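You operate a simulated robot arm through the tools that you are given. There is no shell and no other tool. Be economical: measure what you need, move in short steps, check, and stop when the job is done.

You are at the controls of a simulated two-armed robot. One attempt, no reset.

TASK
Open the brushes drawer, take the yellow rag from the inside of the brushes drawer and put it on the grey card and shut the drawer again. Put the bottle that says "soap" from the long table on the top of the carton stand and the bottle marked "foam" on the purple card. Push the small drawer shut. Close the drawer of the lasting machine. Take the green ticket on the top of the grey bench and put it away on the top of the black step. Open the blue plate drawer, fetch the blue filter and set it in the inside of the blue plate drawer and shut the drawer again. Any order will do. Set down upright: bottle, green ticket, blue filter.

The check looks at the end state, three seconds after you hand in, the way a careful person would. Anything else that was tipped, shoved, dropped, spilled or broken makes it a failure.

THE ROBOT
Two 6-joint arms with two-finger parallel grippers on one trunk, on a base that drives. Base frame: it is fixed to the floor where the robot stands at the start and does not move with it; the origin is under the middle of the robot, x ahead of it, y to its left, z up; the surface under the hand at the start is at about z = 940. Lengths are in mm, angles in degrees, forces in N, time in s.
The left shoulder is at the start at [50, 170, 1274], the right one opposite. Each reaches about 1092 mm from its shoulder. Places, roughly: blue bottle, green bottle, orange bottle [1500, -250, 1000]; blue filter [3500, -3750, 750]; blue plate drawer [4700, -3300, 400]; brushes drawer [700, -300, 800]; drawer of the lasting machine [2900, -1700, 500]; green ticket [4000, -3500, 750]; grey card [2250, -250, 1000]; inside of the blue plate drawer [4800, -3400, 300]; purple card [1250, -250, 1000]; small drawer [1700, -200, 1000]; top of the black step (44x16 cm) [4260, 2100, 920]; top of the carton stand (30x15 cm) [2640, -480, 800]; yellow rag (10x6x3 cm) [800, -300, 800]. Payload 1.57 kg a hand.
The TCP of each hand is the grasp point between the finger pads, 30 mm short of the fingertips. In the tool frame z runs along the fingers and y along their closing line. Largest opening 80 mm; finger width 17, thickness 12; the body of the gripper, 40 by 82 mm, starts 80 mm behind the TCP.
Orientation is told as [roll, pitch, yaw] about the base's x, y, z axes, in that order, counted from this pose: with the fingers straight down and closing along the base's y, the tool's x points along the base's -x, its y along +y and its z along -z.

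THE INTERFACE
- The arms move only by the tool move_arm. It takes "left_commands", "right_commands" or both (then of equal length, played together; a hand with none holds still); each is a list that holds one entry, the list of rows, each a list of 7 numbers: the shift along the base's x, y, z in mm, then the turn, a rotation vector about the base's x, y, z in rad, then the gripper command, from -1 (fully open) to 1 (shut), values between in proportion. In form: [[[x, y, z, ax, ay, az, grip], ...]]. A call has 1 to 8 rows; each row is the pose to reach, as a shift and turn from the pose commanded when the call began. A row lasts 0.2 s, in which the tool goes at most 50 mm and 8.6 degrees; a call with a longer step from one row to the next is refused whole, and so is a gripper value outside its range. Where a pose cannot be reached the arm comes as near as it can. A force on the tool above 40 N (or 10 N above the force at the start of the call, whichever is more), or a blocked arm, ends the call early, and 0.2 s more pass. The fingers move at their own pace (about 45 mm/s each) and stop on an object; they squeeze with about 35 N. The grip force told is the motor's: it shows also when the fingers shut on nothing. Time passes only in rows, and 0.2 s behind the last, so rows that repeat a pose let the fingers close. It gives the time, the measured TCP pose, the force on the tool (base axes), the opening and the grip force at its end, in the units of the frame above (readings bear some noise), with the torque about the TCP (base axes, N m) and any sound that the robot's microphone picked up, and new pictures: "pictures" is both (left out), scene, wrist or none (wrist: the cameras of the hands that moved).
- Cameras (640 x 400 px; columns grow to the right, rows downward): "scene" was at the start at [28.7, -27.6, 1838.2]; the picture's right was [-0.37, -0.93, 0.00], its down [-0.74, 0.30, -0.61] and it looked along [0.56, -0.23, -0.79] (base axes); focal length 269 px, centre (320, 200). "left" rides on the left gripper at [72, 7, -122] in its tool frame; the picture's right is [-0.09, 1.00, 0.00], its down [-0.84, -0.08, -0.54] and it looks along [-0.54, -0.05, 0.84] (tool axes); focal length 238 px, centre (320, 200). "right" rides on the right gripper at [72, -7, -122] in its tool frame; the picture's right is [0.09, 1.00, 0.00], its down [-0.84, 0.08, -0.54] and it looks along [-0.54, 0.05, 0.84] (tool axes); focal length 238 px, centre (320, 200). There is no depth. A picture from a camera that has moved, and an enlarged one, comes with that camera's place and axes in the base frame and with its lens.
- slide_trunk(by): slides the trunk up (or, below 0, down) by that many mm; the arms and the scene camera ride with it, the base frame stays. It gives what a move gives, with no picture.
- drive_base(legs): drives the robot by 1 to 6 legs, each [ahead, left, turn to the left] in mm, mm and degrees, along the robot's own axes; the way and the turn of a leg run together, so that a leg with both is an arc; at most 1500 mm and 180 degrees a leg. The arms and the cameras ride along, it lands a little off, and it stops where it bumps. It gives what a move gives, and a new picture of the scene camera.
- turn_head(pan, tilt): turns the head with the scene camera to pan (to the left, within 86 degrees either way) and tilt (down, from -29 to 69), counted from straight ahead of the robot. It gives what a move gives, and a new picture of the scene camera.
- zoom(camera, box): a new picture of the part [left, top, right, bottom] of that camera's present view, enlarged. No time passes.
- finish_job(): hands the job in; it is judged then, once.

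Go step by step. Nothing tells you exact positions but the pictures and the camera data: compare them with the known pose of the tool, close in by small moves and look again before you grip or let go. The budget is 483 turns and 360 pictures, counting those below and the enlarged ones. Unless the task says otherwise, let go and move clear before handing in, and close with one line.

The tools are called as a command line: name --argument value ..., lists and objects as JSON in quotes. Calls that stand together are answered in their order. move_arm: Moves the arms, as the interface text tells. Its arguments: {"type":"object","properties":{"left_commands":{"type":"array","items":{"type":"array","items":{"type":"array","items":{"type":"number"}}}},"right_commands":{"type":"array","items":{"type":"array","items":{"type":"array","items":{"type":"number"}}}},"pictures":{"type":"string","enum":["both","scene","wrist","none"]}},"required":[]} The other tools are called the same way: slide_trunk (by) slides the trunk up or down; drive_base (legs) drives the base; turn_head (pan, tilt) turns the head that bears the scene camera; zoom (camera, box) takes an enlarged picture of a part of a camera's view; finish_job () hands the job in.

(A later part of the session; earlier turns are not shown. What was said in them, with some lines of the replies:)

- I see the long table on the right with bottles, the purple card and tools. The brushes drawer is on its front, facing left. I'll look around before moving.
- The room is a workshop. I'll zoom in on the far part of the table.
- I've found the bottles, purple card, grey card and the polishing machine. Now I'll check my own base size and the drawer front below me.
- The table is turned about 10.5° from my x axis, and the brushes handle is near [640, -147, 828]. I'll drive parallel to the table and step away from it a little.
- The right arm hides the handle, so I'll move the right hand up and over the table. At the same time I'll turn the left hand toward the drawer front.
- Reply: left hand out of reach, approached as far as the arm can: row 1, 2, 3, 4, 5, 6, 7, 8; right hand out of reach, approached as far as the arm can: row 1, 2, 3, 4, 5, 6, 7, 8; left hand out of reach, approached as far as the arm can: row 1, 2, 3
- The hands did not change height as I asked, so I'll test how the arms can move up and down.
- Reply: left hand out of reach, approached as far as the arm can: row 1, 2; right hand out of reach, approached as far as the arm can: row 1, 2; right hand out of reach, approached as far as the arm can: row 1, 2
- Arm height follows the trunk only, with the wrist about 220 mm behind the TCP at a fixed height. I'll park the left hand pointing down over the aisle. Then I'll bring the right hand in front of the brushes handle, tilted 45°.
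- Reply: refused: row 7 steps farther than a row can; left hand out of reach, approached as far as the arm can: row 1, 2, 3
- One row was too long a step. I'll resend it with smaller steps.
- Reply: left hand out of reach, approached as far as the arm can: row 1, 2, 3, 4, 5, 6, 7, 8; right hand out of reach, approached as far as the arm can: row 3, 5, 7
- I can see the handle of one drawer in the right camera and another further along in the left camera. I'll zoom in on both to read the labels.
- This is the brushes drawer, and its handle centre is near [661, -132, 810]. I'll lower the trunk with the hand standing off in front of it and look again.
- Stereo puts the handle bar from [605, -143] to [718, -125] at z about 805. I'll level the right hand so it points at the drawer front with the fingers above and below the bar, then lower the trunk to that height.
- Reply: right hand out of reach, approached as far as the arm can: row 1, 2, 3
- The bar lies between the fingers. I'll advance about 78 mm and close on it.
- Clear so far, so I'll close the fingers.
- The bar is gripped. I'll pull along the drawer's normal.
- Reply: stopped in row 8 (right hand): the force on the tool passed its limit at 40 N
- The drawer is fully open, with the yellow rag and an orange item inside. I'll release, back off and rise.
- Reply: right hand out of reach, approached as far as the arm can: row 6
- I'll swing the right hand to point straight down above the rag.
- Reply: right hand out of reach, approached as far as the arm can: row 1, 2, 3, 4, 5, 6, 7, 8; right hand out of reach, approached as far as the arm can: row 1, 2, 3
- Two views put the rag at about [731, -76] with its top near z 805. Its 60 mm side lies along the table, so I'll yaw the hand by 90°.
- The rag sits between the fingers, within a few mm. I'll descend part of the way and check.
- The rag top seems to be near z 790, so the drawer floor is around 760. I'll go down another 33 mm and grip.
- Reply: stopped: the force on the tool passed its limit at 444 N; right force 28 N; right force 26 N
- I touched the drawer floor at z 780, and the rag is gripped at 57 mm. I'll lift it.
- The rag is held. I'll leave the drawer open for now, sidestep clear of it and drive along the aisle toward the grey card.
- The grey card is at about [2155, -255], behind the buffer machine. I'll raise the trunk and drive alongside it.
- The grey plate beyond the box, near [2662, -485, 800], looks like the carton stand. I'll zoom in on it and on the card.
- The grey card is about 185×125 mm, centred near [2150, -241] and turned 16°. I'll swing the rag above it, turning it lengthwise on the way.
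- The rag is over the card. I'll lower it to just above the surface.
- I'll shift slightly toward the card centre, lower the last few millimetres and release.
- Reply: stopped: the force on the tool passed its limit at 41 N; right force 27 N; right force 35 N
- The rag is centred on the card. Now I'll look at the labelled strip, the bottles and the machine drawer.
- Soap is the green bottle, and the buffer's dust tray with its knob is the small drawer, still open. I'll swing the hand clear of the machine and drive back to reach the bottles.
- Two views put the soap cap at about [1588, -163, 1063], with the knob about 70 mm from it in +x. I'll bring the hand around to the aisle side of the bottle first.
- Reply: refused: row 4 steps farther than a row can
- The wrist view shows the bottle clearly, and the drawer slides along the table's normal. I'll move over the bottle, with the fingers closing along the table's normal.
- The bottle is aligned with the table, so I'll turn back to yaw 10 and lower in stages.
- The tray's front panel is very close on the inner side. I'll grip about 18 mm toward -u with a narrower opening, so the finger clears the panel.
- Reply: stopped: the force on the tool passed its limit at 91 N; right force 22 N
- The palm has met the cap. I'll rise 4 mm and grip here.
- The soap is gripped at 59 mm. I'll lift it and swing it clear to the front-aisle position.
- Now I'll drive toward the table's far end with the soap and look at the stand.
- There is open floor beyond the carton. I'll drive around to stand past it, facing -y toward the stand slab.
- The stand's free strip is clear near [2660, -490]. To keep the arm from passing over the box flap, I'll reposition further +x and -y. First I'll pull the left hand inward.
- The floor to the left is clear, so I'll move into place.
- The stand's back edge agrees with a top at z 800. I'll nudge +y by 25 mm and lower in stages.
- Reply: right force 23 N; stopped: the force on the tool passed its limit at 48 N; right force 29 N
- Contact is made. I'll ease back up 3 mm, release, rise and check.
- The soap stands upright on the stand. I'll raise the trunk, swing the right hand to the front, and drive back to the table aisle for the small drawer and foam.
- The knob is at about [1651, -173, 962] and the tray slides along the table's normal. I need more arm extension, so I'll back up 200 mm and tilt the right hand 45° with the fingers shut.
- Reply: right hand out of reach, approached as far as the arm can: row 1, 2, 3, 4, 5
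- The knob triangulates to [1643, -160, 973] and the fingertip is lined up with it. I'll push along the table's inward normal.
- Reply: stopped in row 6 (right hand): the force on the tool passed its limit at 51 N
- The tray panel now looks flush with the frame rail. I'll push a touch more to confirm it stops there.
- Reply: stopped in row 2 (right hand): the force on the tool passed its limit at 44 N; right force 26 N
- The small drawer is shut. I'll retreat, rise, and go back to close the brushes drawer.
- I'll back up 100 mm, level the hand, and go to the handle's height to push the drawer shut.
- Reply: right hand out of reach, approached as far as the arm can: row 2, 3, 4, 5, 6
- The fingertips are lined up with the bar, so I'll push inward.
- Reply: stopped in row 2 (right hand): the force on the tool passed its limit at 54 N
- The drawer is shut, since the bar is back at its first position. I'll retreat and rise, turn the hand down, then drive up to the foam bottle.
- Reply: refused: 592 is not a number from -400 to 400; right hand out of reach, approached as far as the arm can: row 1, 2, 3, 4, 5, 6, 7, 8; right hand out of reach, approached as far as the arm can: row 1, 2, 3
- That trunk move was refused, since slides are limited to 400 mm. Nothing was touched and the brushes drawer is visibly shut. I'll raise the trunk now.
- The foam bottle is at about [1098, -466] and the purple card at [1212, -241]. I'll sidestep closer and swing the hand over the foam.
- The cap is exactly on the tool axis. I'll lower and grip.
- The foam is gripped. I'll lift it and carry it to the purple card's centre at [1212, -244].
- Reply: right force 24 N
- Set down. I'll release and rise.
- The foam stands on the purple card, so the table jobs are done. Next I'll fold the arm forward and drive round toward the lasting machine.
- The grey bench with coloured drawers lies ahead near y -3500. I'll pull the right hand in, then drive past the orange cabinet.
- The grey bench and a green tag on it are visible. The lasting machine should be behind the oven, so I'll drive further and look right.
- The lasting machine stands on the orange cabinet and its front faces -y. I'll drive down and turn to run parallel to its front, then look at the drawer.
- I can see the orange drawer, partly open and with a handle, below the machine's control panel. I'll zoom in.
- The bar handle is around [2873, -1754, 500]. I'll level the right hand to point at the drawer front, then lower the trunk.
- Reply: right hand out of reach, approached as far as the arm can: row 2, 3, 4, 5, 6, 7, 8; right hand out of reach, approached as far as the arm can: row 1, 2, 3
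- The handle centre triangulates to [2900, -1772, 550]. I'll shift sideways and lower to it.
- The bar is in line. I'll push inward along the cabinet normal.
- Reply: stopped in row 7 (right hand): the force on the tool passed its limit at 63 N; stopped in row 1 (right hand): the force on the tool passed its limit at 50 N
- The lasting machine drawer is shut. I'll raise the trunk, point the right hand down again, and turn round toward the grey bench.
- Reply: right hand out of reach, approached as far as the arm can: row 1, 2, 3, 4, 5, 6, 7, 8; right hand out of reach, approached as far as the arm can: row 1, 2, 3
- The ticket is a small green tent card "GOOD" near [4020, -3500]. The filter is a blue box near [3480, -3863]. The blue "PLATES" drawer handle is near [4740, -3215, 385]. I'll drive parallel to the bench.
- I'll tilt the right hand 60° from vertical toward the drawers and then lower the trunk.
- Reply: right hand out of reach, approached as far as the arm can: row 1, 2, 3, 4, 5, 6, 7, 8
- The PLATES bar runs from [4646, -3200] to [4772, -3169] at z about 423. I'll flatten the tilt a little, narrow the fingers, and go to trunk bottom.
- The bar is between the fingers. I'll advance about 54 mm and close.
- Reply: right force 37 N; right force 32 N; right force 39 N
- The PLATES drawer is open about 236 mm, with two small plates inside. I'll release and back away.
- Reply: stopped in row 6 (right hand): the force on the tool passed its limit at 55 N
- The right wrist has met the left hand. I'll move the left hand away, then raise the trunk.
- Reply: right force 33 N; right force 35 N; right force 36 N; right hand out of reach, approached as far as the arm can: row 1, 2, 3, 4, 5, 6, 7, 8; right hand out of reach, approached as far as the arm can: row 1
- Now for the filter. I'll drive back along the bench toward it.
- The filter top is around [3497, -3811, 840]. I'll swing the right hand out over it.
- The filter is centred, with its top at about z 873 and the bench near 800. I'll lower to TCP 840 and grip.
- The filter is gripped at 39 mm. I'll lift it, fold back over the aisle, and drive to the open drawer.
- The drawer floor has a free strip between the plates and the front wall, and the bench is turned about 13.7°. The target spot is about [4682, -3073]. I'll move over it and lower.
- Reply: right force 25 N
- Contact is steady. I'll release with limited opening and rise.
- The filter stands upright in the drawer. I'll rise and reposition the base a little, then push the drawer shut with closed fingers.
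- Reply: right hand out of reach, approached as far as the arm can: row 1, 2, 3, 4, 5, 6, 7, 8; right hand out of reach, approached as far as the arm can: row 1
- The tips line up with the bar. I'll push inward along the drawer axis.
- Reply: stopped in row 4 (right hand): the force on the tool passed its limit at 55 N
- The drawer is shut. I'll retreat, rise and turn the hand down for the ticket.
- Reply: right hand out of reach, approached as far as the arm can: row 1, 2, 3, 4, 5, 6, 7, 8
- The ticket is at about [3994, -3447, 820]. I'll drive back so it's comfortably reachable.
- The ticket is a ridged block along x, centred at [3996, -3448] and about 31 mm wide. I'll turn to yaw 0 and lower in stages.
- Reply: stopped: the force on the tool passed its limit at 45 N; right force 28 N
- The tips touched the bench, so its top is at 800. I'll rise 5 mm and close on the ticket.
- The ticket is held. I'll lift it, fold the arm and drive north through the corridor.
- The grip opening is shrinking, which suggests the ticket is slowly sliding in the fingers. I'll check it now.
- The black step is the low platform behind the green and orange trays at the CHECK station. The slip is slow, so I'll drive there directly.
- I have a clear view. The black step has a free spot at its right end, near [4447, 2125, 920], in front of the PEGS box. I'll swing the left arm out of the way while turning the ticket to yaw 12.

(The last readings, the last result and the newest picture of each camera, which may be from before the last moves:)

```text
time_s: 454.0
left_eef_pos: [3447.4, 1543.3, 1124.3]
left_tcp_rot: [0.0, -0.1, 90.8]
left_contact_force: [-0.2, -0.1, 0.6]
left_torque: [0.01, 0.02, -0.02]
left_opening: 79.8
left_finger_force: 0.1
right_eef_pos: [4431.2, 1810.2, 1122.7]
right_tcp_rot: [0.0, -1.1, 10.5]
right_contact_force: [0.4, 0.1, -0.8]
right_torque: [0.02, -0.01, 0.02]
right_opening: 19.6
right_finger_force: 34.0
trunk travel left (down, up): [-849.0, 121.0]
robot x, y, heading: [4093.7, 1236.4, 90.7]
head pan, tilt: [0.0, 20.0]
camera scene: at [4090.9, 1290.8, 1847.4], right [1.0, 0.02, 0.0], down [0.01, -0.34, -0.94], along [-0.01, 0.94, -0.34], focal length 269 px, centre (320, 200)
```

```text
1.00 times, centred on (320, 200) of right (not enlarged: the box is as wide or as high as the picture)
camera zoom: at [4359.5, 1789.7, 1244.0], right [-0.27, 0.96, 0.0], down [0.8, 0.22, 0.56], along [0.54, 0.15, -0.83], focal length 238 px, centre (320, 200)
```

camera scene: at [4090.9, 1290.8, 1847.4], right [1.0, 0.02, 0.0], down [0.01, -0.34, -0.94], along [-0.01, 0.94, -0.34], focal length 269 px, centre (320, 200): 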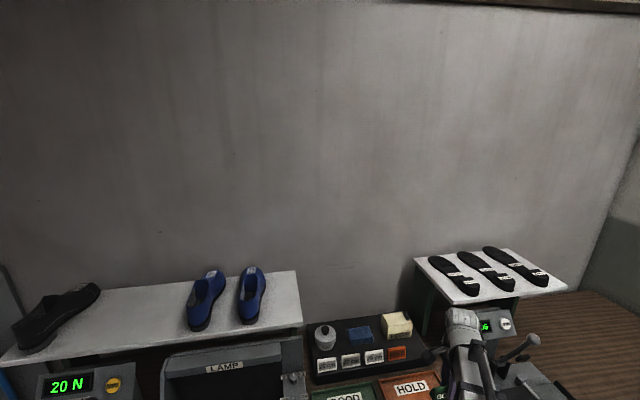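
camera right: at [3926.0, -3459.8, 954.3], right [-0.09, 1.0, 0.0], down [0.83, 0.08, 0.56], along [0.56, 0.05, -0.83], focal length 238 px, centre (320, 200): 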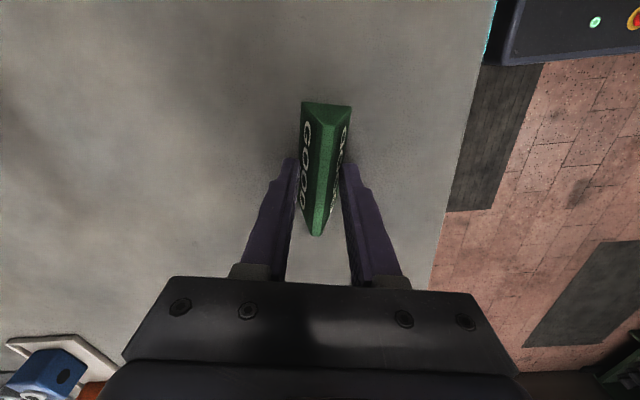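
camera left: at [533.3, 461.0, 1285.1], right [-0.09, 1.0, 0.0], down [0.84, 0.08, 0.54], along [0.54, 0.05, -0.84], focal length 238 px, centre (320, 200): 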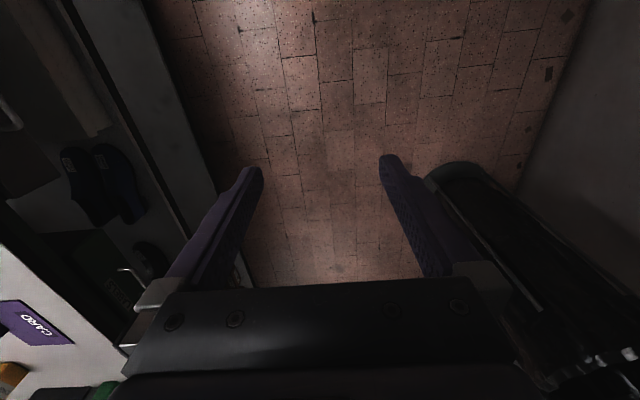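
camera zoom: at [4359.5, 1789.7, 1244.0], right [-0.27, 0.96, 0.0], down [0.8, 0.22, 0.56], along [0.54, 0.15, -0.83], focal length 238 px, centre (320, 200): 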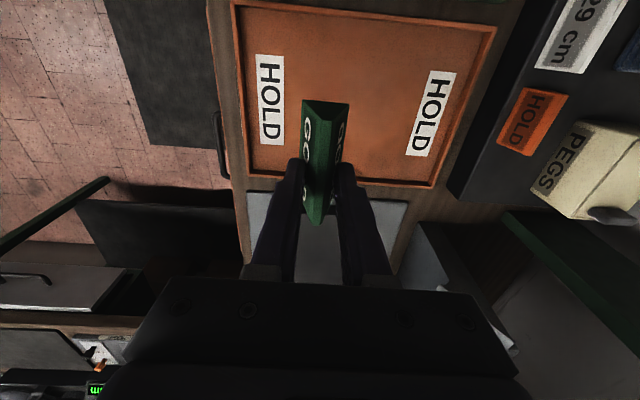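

The target is about [4445, 2097]. I'll extend the hand over it and check from above.

move_arm --right_commands '[[[2, 41, 0, 0, 0, 0, 1], [4, 82, 0, 0, 0, 0, 1], [6, 123, 0, 0, 0, 0, 1], [8, 164, 0, 0, 0, 0, 1], [10, 205, 0, 0, 0, 0, 1], [12, 246, 0, 0, 0, 0, 1], [14, 287, 0, 0, 0, 0, 1]]]' --pictures "both"

```text
time_s: 455.6
left_eef_pos: [3447.3, 1541.8, 1123.6]
left_tcp_rot: [0.0, 0.0, 90.9]
left_contact_force: [-0.2, -0.7, 0.8]
left_torque: [-0.01, 0.01, -0.02]
left_opening: 80.1
left_finger_force: 0.0
right_eef_pos: [4444.2, 2098.5, 1122.0]
right_tcp_rot: [0.1, -1.1, 10.4]
right_contact_force: [0.0, -0.1, 0.4]
right_torque: [-0.02, 0.0, 0.0]
right_opening: 19.4
right_finger_force: 33.6
trunk travel left (down, up): [-849.0, 121.0]
robot x, y, heading: [4091.5, 1233.4, 90.8]
head pan, tilt: [0.0, 20.0]
camera scene: at [4091.1, 1290.9, 1847.4], right [1.0, 0.02, 0.0], down [0.01, -0.34, -0.94], along [-0.01, 0.94, -0.34], focal length 269 px, centre (320, 200)
camera right: at [4371.9, 2077.0, 1243.8], right [-0.27, 0.96, 0.0], down [0.8, 0.22, 0.56], along [0.54, 0.15, -0.83], focal length 238 px, centre (320, 200)
```

scene: 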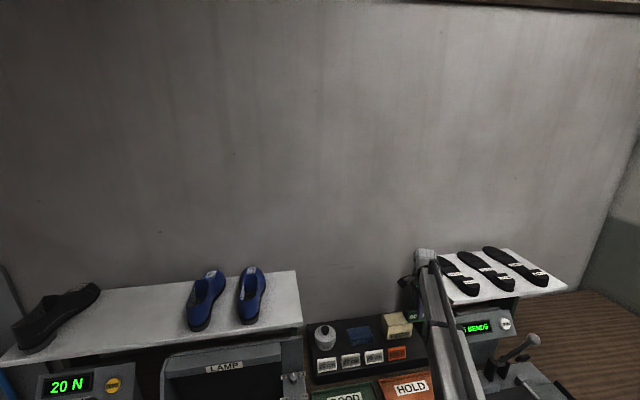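
right: 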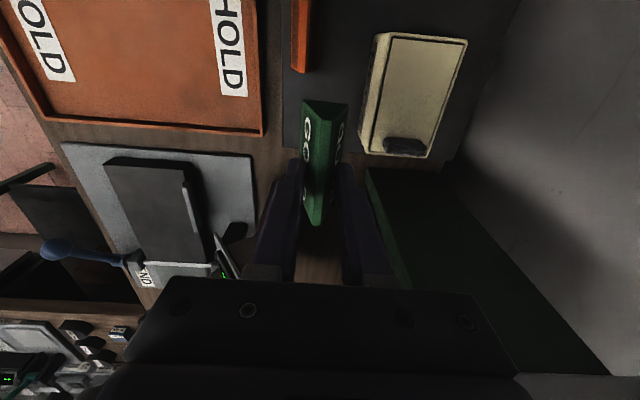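

The spot is confirmed. I'll shift 14 mm toward the free end and lower.

move_arm --right_commands '[[[14, 2, 0, 0, 0, 0, 1]]]' --pictures "none"

slide_trunk --by -140

zoom --camera "right" --box '[0, 0, 640, 400]'

zoom --camera "scene" --box '[320, 160, 480, 260]'

```text
time_s: 456.0
left_eef_pos: [3449.1, 1542.7, 1123.1]
left_tcp_rot: [0.0, -0.1, 90.9]
left_contact_force: [-0.1, 0.3, 0.9]
left_torque: [-0.01, -0.01, 0.03]
left_opening: 80.0
left_finger_force: 0.1
right_eef_pos: [4458.2, 2098.9, 1122.8]
right_tcp_rot: [0.1, -1.0, 10.5]
right_contact_force: [0.2, 0.3, -0.6]
right_torque: [-0.02, 0.02, 0.01]
right_opening: 19.4
right_finger_force: 33.5
trunk travel left (down, up): [-849.0, 121.0]
robot x, y, heading: [4088.5, 1235.1, 91.1]
head pan, tilt: [0.0, 20.0]
```

```text
time_s: 457.7
left_eef_pos: [3448.5, 1541.5, 984.8]
left_tcp_rot: [-0.1, -0.1, 90.8]
left_contact_force: [0.9, -0.1, 0.1]
left_torque: [0.0, 0.0, -0.01]
left_opening: 80.0
left_finger_force: 0.2
right_eef_pos: [4458.6, 2098.6, 983.6]
right_tcp_rot: [0.3, -1.0, 10.5]
right_contact_force: [-0.2, -0.6, -0.6]
right_torque: [0.01, -0.01, -0.01]
right_opening: 19.1
right_finger_force: 33.1
trunk travel left (down, up): [-709.0, 261.0]
robot x, y, heading: [4091.7, 1236.1, 90.7]
head pan, tilt: [0.0, 20.0]
```

```text
1.00 times, centred on (320, 200) of right (not enlarged: the box is as wide or as high as the picture)
camera zoom: at [4386.8, 2078.3, 1104.4], right [-0.27, 0.96, 0.0], down [0.8, 0.22, 0.56], along [0.54, 0.15, -0.83], focal length 238 px, centre (320, 200)
```

zoom: 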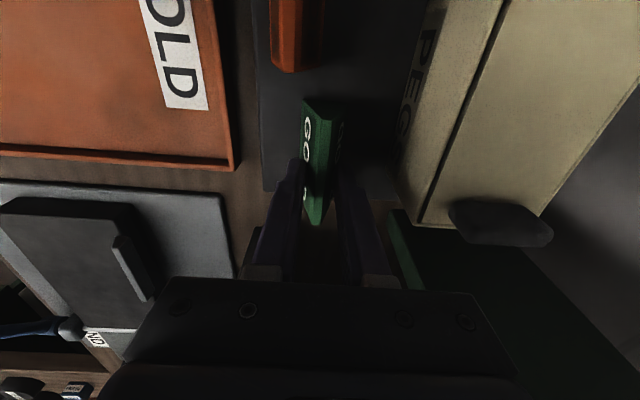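

```text
4.00 times, centred on (400, 210) of scene
camera zoom: at [4090.9, 1289.7, 1707.5], right [1.0, 0.02, 0.0], down [0.01, -0.34, -0.94], along [-0.01, 0.94, -0.34], focal length 1077 px, centre (0, 160)
```

zoom: 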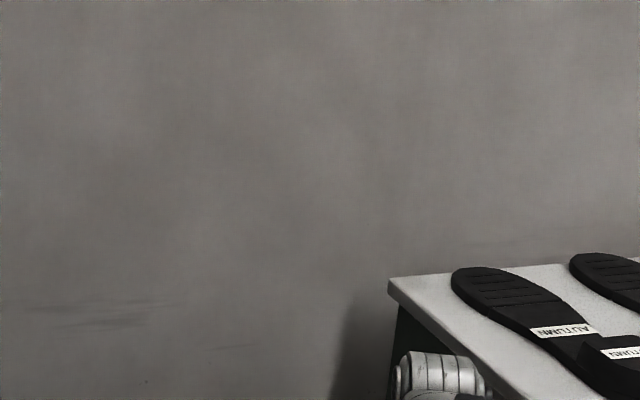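

slide_trunk --by -10

slide_trunk --by -4

zoom --camera "right" --box '[160, 60, 480, 260]'

```text
time_s: 458.2
left_eef_pos: [3447.8, 1541.4, 974.8]
left_tcp_rot: [-0.2, -0.1, 90.8]
left_contact_force: [0.2, -0.5, 0.7]
left_torque: [0.0, 0.0, -0.01]
left_opening: 79.9
left_finger_force: 0.0
right_eef_pos: [4458.1, 2098.2, 975.9]
right_tcp_rot: [0.3, -1.2, 10.4]
right_contact_force: [2.4, 4.9, 22.3]
right_torque: [0.13, 0.13, -0.01]
right_opening: 18.8
right_finger_force: 32.9
trunk travel left (down, up): [-699.0, 271.0]
robot x, y, heading: [4095.3, 1232.0, 90.9]
head pan, tilt: [0.0, 20.0]
```

```text
time_s: 458.6
left_eef_pos: [3448.3, 1539.5, 973.4]
left_tcp_rot: [-0.1, -0.1, 90.9]
left_contact_force: [-1.0, -0.2, -0.5]
left_torque: [0.0, -0.02, 0.02]
left_opening: 79.9
left_finger_force: 0.0
right_eef_pos: [4458.6, 2098.7, 975.2]
right_tcp_rot: [0.5, -1.2, 10.5]
right_contact_force: [-0.4, -0.4, 28.3]
right_torque: [-0.02, 0.19, 0.01]
right_opening: 18.8
right_finger_force: 32.9
trunk travel left (down, up): [-698.0, 272.0]
robot x, y, heading: [4093.0, 1237.6, 91.0]
head pan, tilt: [0.0, 20.0]
stopped: the force on the tool passed its limit at 45 N (the readings are from after the stop); the commanded pose is now the measured one
```

```text
2.00 times, centred on (320, 160) of right
camera zoom: at [4386.3, 2077.0, 1095.8], right [-0.27, 0.96, 0.01], down [0.8, 0.22, 0.56], along [0.54, 0.16, -0.83], focal length 477 px, centre (320, 280)
```

zoom: 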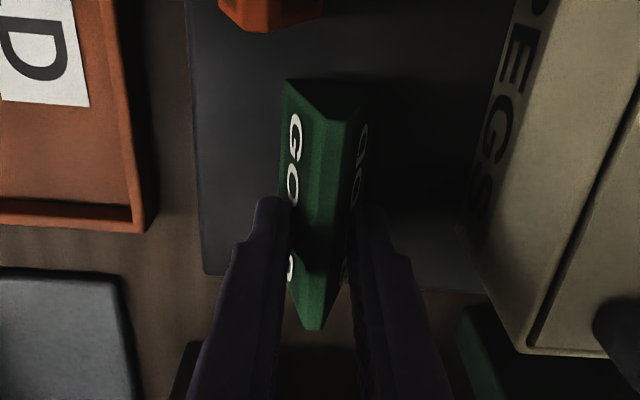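

The ticket's right end is at the step's edge. I'll lift a few mm, shift it 10 mm inward and back, and set it down again.

slide_trunk --by 7

move_arm --right_commands '[[[-10, 9, 0, 0, 0, 0, 1]]]' --pictures "none"

zoom --camera "right" --box '[160, 60, 480, 260]'

```text
time_s: 459.1
left_eef_pos: [3448.5, 1543.1, 980.1]
left_tcp_rot: [0.1, -0.1, 90.8]
left_contact_force: [0.9, 0.5, -0.6]
left_torque: [0.01, -0.01, 0.0]
left_opening: 79.9
left_finger_force: 0.0
right_eef_pos: [4458.0, 2099.8, 980.4]
right_tcp_rot: [0.3, -1.1, 10.3]
right_contact_force: [0.6, -0.3, -1.0]
right_torque: [0.01, 0.01, -0.01]
right_opening: 18.8
right_finger_force: 33.8
trunk travel left (down, up): [-705.0, 265.0]
robot x, y, heading: [4090.2, 1237.6, 90.8]
head pan, tilt: [0.0, 20.0]
```

```text
time_s: 459.5
left_eef_pos: [3447.0, 1542.1, 979.6]
left_tcp_rot: [0.0, -0.1, 90.8]
left_contact_force: [0.1, 0.3, -0.3]
left_torque: [-0.03, -0.01, 0.04]
left_opening: 80.3
left_finger_force: 0.1
right_eef_pos: [4449.0, 2108.9, 980.4]
right_tcp_rot: [0.4, -1.2, 10.4]
right_contact_force: [0.4, 0.3, 0.0]
right_torque: [-0.06, 0.02, -0.02]
right_opening: 19.1
right_finger_force: 32.9
trunk travel left (down, up): [-705.0, 265.0]
robot x, y, heading: [4090.9, 1238.9, 91.0]
head pan, tilt: [0.0, 20.0]
```

```text
2.00 times, centred on (320, 160) of right
camera zoom: at [4377.0, 2088.3, 1100.4], right [-0.27, 0.96, 0.0], down [0.8, 0.22, 0.56], along [0.54, 0.15, -0.83], focal length 477 px, centre (320, 280)
```

zoom: 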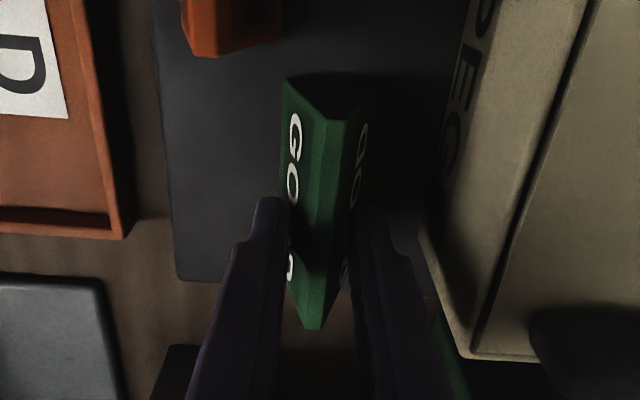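

slide_trunk --by -4

slide_trunk --by -2

```text
time_s: 460.1
left_eef_pos: [3448.8, 1540.2, 977.7]
left_tcp_rot: [0.0, 0.0, 90.8]
left_contact_force: [-1.3, -1.0, 0.5]
left_torque: [0.01, 0.04, -0.03]
left_opening: 80.2
left_finger_force: 0.1
right_eef_pos: [4448.1, 2108.6, 977.4]
right_tcp_rot: [0.3, -1.1, 10.4]
right_contact_force: [-0.2, -0.5, 3.5]
right_torque: [0.0, -0.01, -0.02]
right_opening: 18.5
right_finger_force: 33.0
trunk travel left (down, up): [-701.0, 269.0]
robot x, y, heading: [4091.2, 1233.3, 90.8]
head pan, tilt: [0.0, 20.0]
```

```text
time_s: 460.6
left_eef_pos: [3447.6, 1540.4, 974.6]
left_tcp_rot: [0.0, -0.1, 90.8]
left_contact_force: [0.2, -0.4, 0.6]
left_torque: [0.0, 0.0, 0.02]
left_opening: 79.8
left_finger_force: 0.2
right_eef_pos: [4447.5, 2108.1, 974.9]
right_tcp_rot: [0.4, -1.3, 10.4]
right_contact_force: [1.6, 4.7, 22.9]
right_torque: [0.09, 0.04, 0.01]
right_opening: 18.8
right_finger_force: 33.0
trunk travel left (down, up): [-699.0, 271.0]
robot x, y, heading: [4089.5, 1234.6, 90.9]
head pan, tilt: [0.0, 20.0]
```

move_arm --right_commands '[[[0, 0, 0, 0, 0, 0, 0.5], [0, 0, 0, 0, 0, 0, 0.3], [0, 0, 0, 0, 0, 0, 0.1], [0, 0, 0, 0, 0, 0, -0.05], [0, 0, 0, 0, 0, 0, -0.05]]]' --pictures "wrist"

```text
time_s: 461.8
left_eef_pos: [3448.3, 1541.9, 974.5]
left_tcp_rot: [0.0, -0.1, 90.8]
left_contact_force: [-0.8, 0.5, 0.7]
left_torque: [0.01, -0.01, -0.02]
left_opening: 80.0
left_finger_force: 0.1
right_eef_pos: [4449.9, 2108.8, 974.9]
right_tcp_rot: [0.3, -1.2, 10.4]
right_contact_force: [0.4, -0.1, 0.2]
right_torque: [-0.02, 0.01, -0.02]
right_opening: 41.8
right_finger_force: 0.0
trunk travel left (down, up): [-699.0, 271.0]
robot x, y, heading: [4093.1, 1234.9, 91.0]
head pan, tilt: [0.0, 20.0]
camera right: at [4377.3, 2088.1, 1094.5], right [-0.27, 0.96, 0.0], down [0.8, 0.22, 0.56], along [0.54, 0.15, -0.83], focal length 238 px, centre (320, 200)
```

right: 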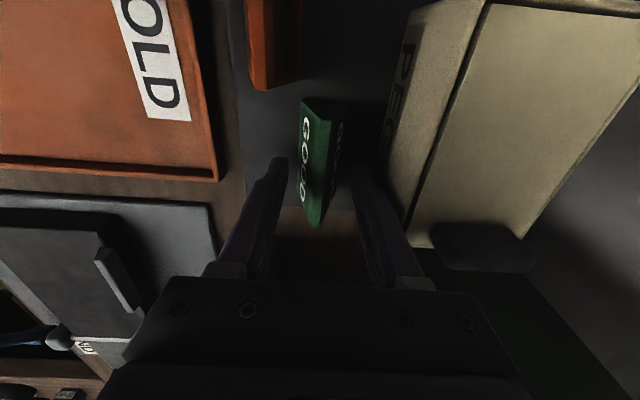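

It's released and standing. I'll rise straight up and check.

slide_trunk --by 120

zoom --camera "right" --box '[160, 20, 480, 220]'

```text
time_s: 463.3
left_eef_pos: [3447.8, 1542.4, 1095.1]
left_tcp_rot: [0.0, -0.1, 90.8]
left_contact_force: [0.3, 0.2, 0.2]
left_torque: [-0.01, -0.02, 0.03]
left_opening: 80.2
left_finger_force: 0.0
right_eef_pos: [4449.3, 2109.6, 1094.4]
right_tcp_rot: [0.3, -1.2, 10.4]
right_contact_force: [0.5, -1.2, -0.1]
right_torque: [-0.01, -0.01, 0.04]
right_opening: 42.1
right_finger_force: 0.1
trunk travel left (down, up): [-819.0, 151.0]
robot x, y, heading: [4094.6, 1235.3, 90.8]
head pan, tilt: [0.0, 20.0]
```

```text
2.00 times, centred on (320, 120) of right
camera zoom: at [4377.3, 2088.2, 1214.3], right [-0.27, 0.96, 0.0], down [0.8, 0.22, 0.56], along [0.54, 0.15, -0.83], focal length 477 px, centre (320, 360)
```

zoom: 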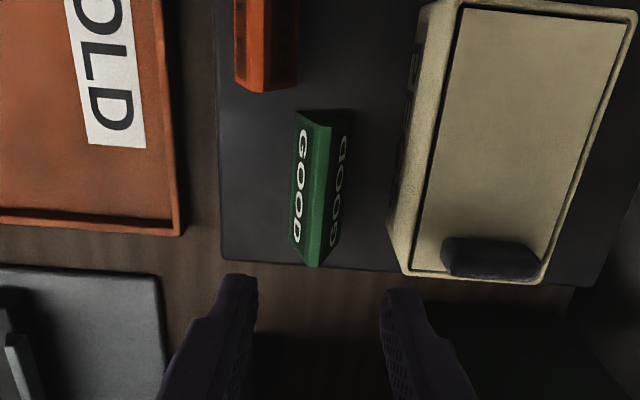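

The green ticket stands upright on the black step. I'll pull the arm back and drive clear.

move_arm --right_commands '[[[-2, -41, 0, 0, 0, 0, 0], [-4, -82, 0, 0, 0, 0, 0], [-6, -123, 0, 0, 0, 0, 0], [-8, -164, 0, 0, 0, 0, 0], [-10, -205, 0, 0, 0, 0, 0], [-12, -246, 0, 0, 0, 0, 0], [-14, -287, 0, 0, 0, 0, 0]]]' --pictures "none"

drive_base --legs '[[-500, 0, 0]]'

zoom --camera "scene" --box '[290, 230, 450, 340]'

```text
time_s: 464.9
left_eef_pos: [3448.9, 1541.5, 1094.5]
left_tcp_rot: [-0.1, -0.2, 90.9]
left_contact_force: [0.2, -0.6, -0.1]
left_torque: [0.0, 0.0, 0.04]
left_opening: 79.9
left_finger_force: 0.1
right_eef_pos: [4435.1, 1821.3, 1094.4]
right_tcp_rot: [0.2, -1.1, 10.4]
right_contact_force: [-0.3, -0.1, -0.6]
right_torque: [0.05, 0.01, 0.01]
right_opening: 39.9
right_finger_force: 0.1
trunk travel left (down, up): [-819.0, 151.0]
robot x, y, heading: [4092.9, 1234.7, 90.9]
head pan, tilt: [0.0, 20.0]
```

```text
time_s: 467.9
left_eef_pos: [3456.4, 1030.7, 1094.3]
left_tcp_rot: [0.1, -0.2, 90.3]
left_contact_force: [0.4, -0.2, 0.6]
left_torque: [0.03, 0.01, 0.0]
left_opening: 79.8
left_finger_force: 0.1
right_eef_pos: [4445.7, 1301.1, 1094.5]
right_tcp_rot: [0.4, -1.1, 9.9]
right_contact_force: [0.2, -0.6, 0.1]
right_torque: [0.03, -0.01, -0.01]
right_opening: 40.1
right_finger_force: 0.1
trunk travel left (down, up): [-819.0, 151.0]
robot x, y, heading: [4099.2, 721.3, 90.6]
head pan, tilt: [0.0, 20.0]
camera scene: at [4097.4, 771.6, 1817.7], right [1.0, 0.01, 0.0], down [0.0, -0.34, -0.94], along [-0.01, 0.94, -0.34], focal length 269 px, centre (320, 200)
```

scene: 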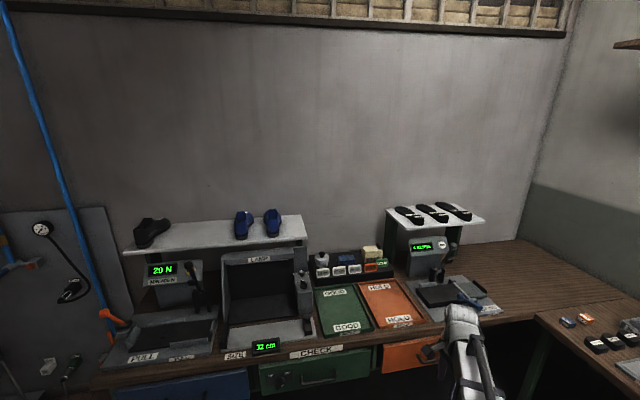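

```text
3.64 times, centred on (370, 285) of scene
camera zoom: at [4097.4, 771.6, 1817.7], right [1.0, 0.01, 0.0], down [0.0, -0.34, -0.94], along [-0.01, 0.94, -0.34], focal length 979 px, centre (138, -109)
```

zoom: 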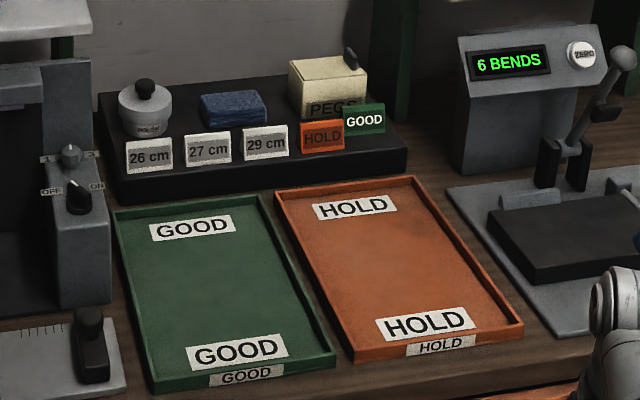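

Everything is in place: the GOOD ticket stands on the black step, and nothing around it was disturbed. Each of the other jobs was checked as I finished it, and both hands are empty and clear.

finish_job

```text
The job is handed in.
```

All the tasks are done and the job is handed in; I checked each one by picture or by contact as I finished it.
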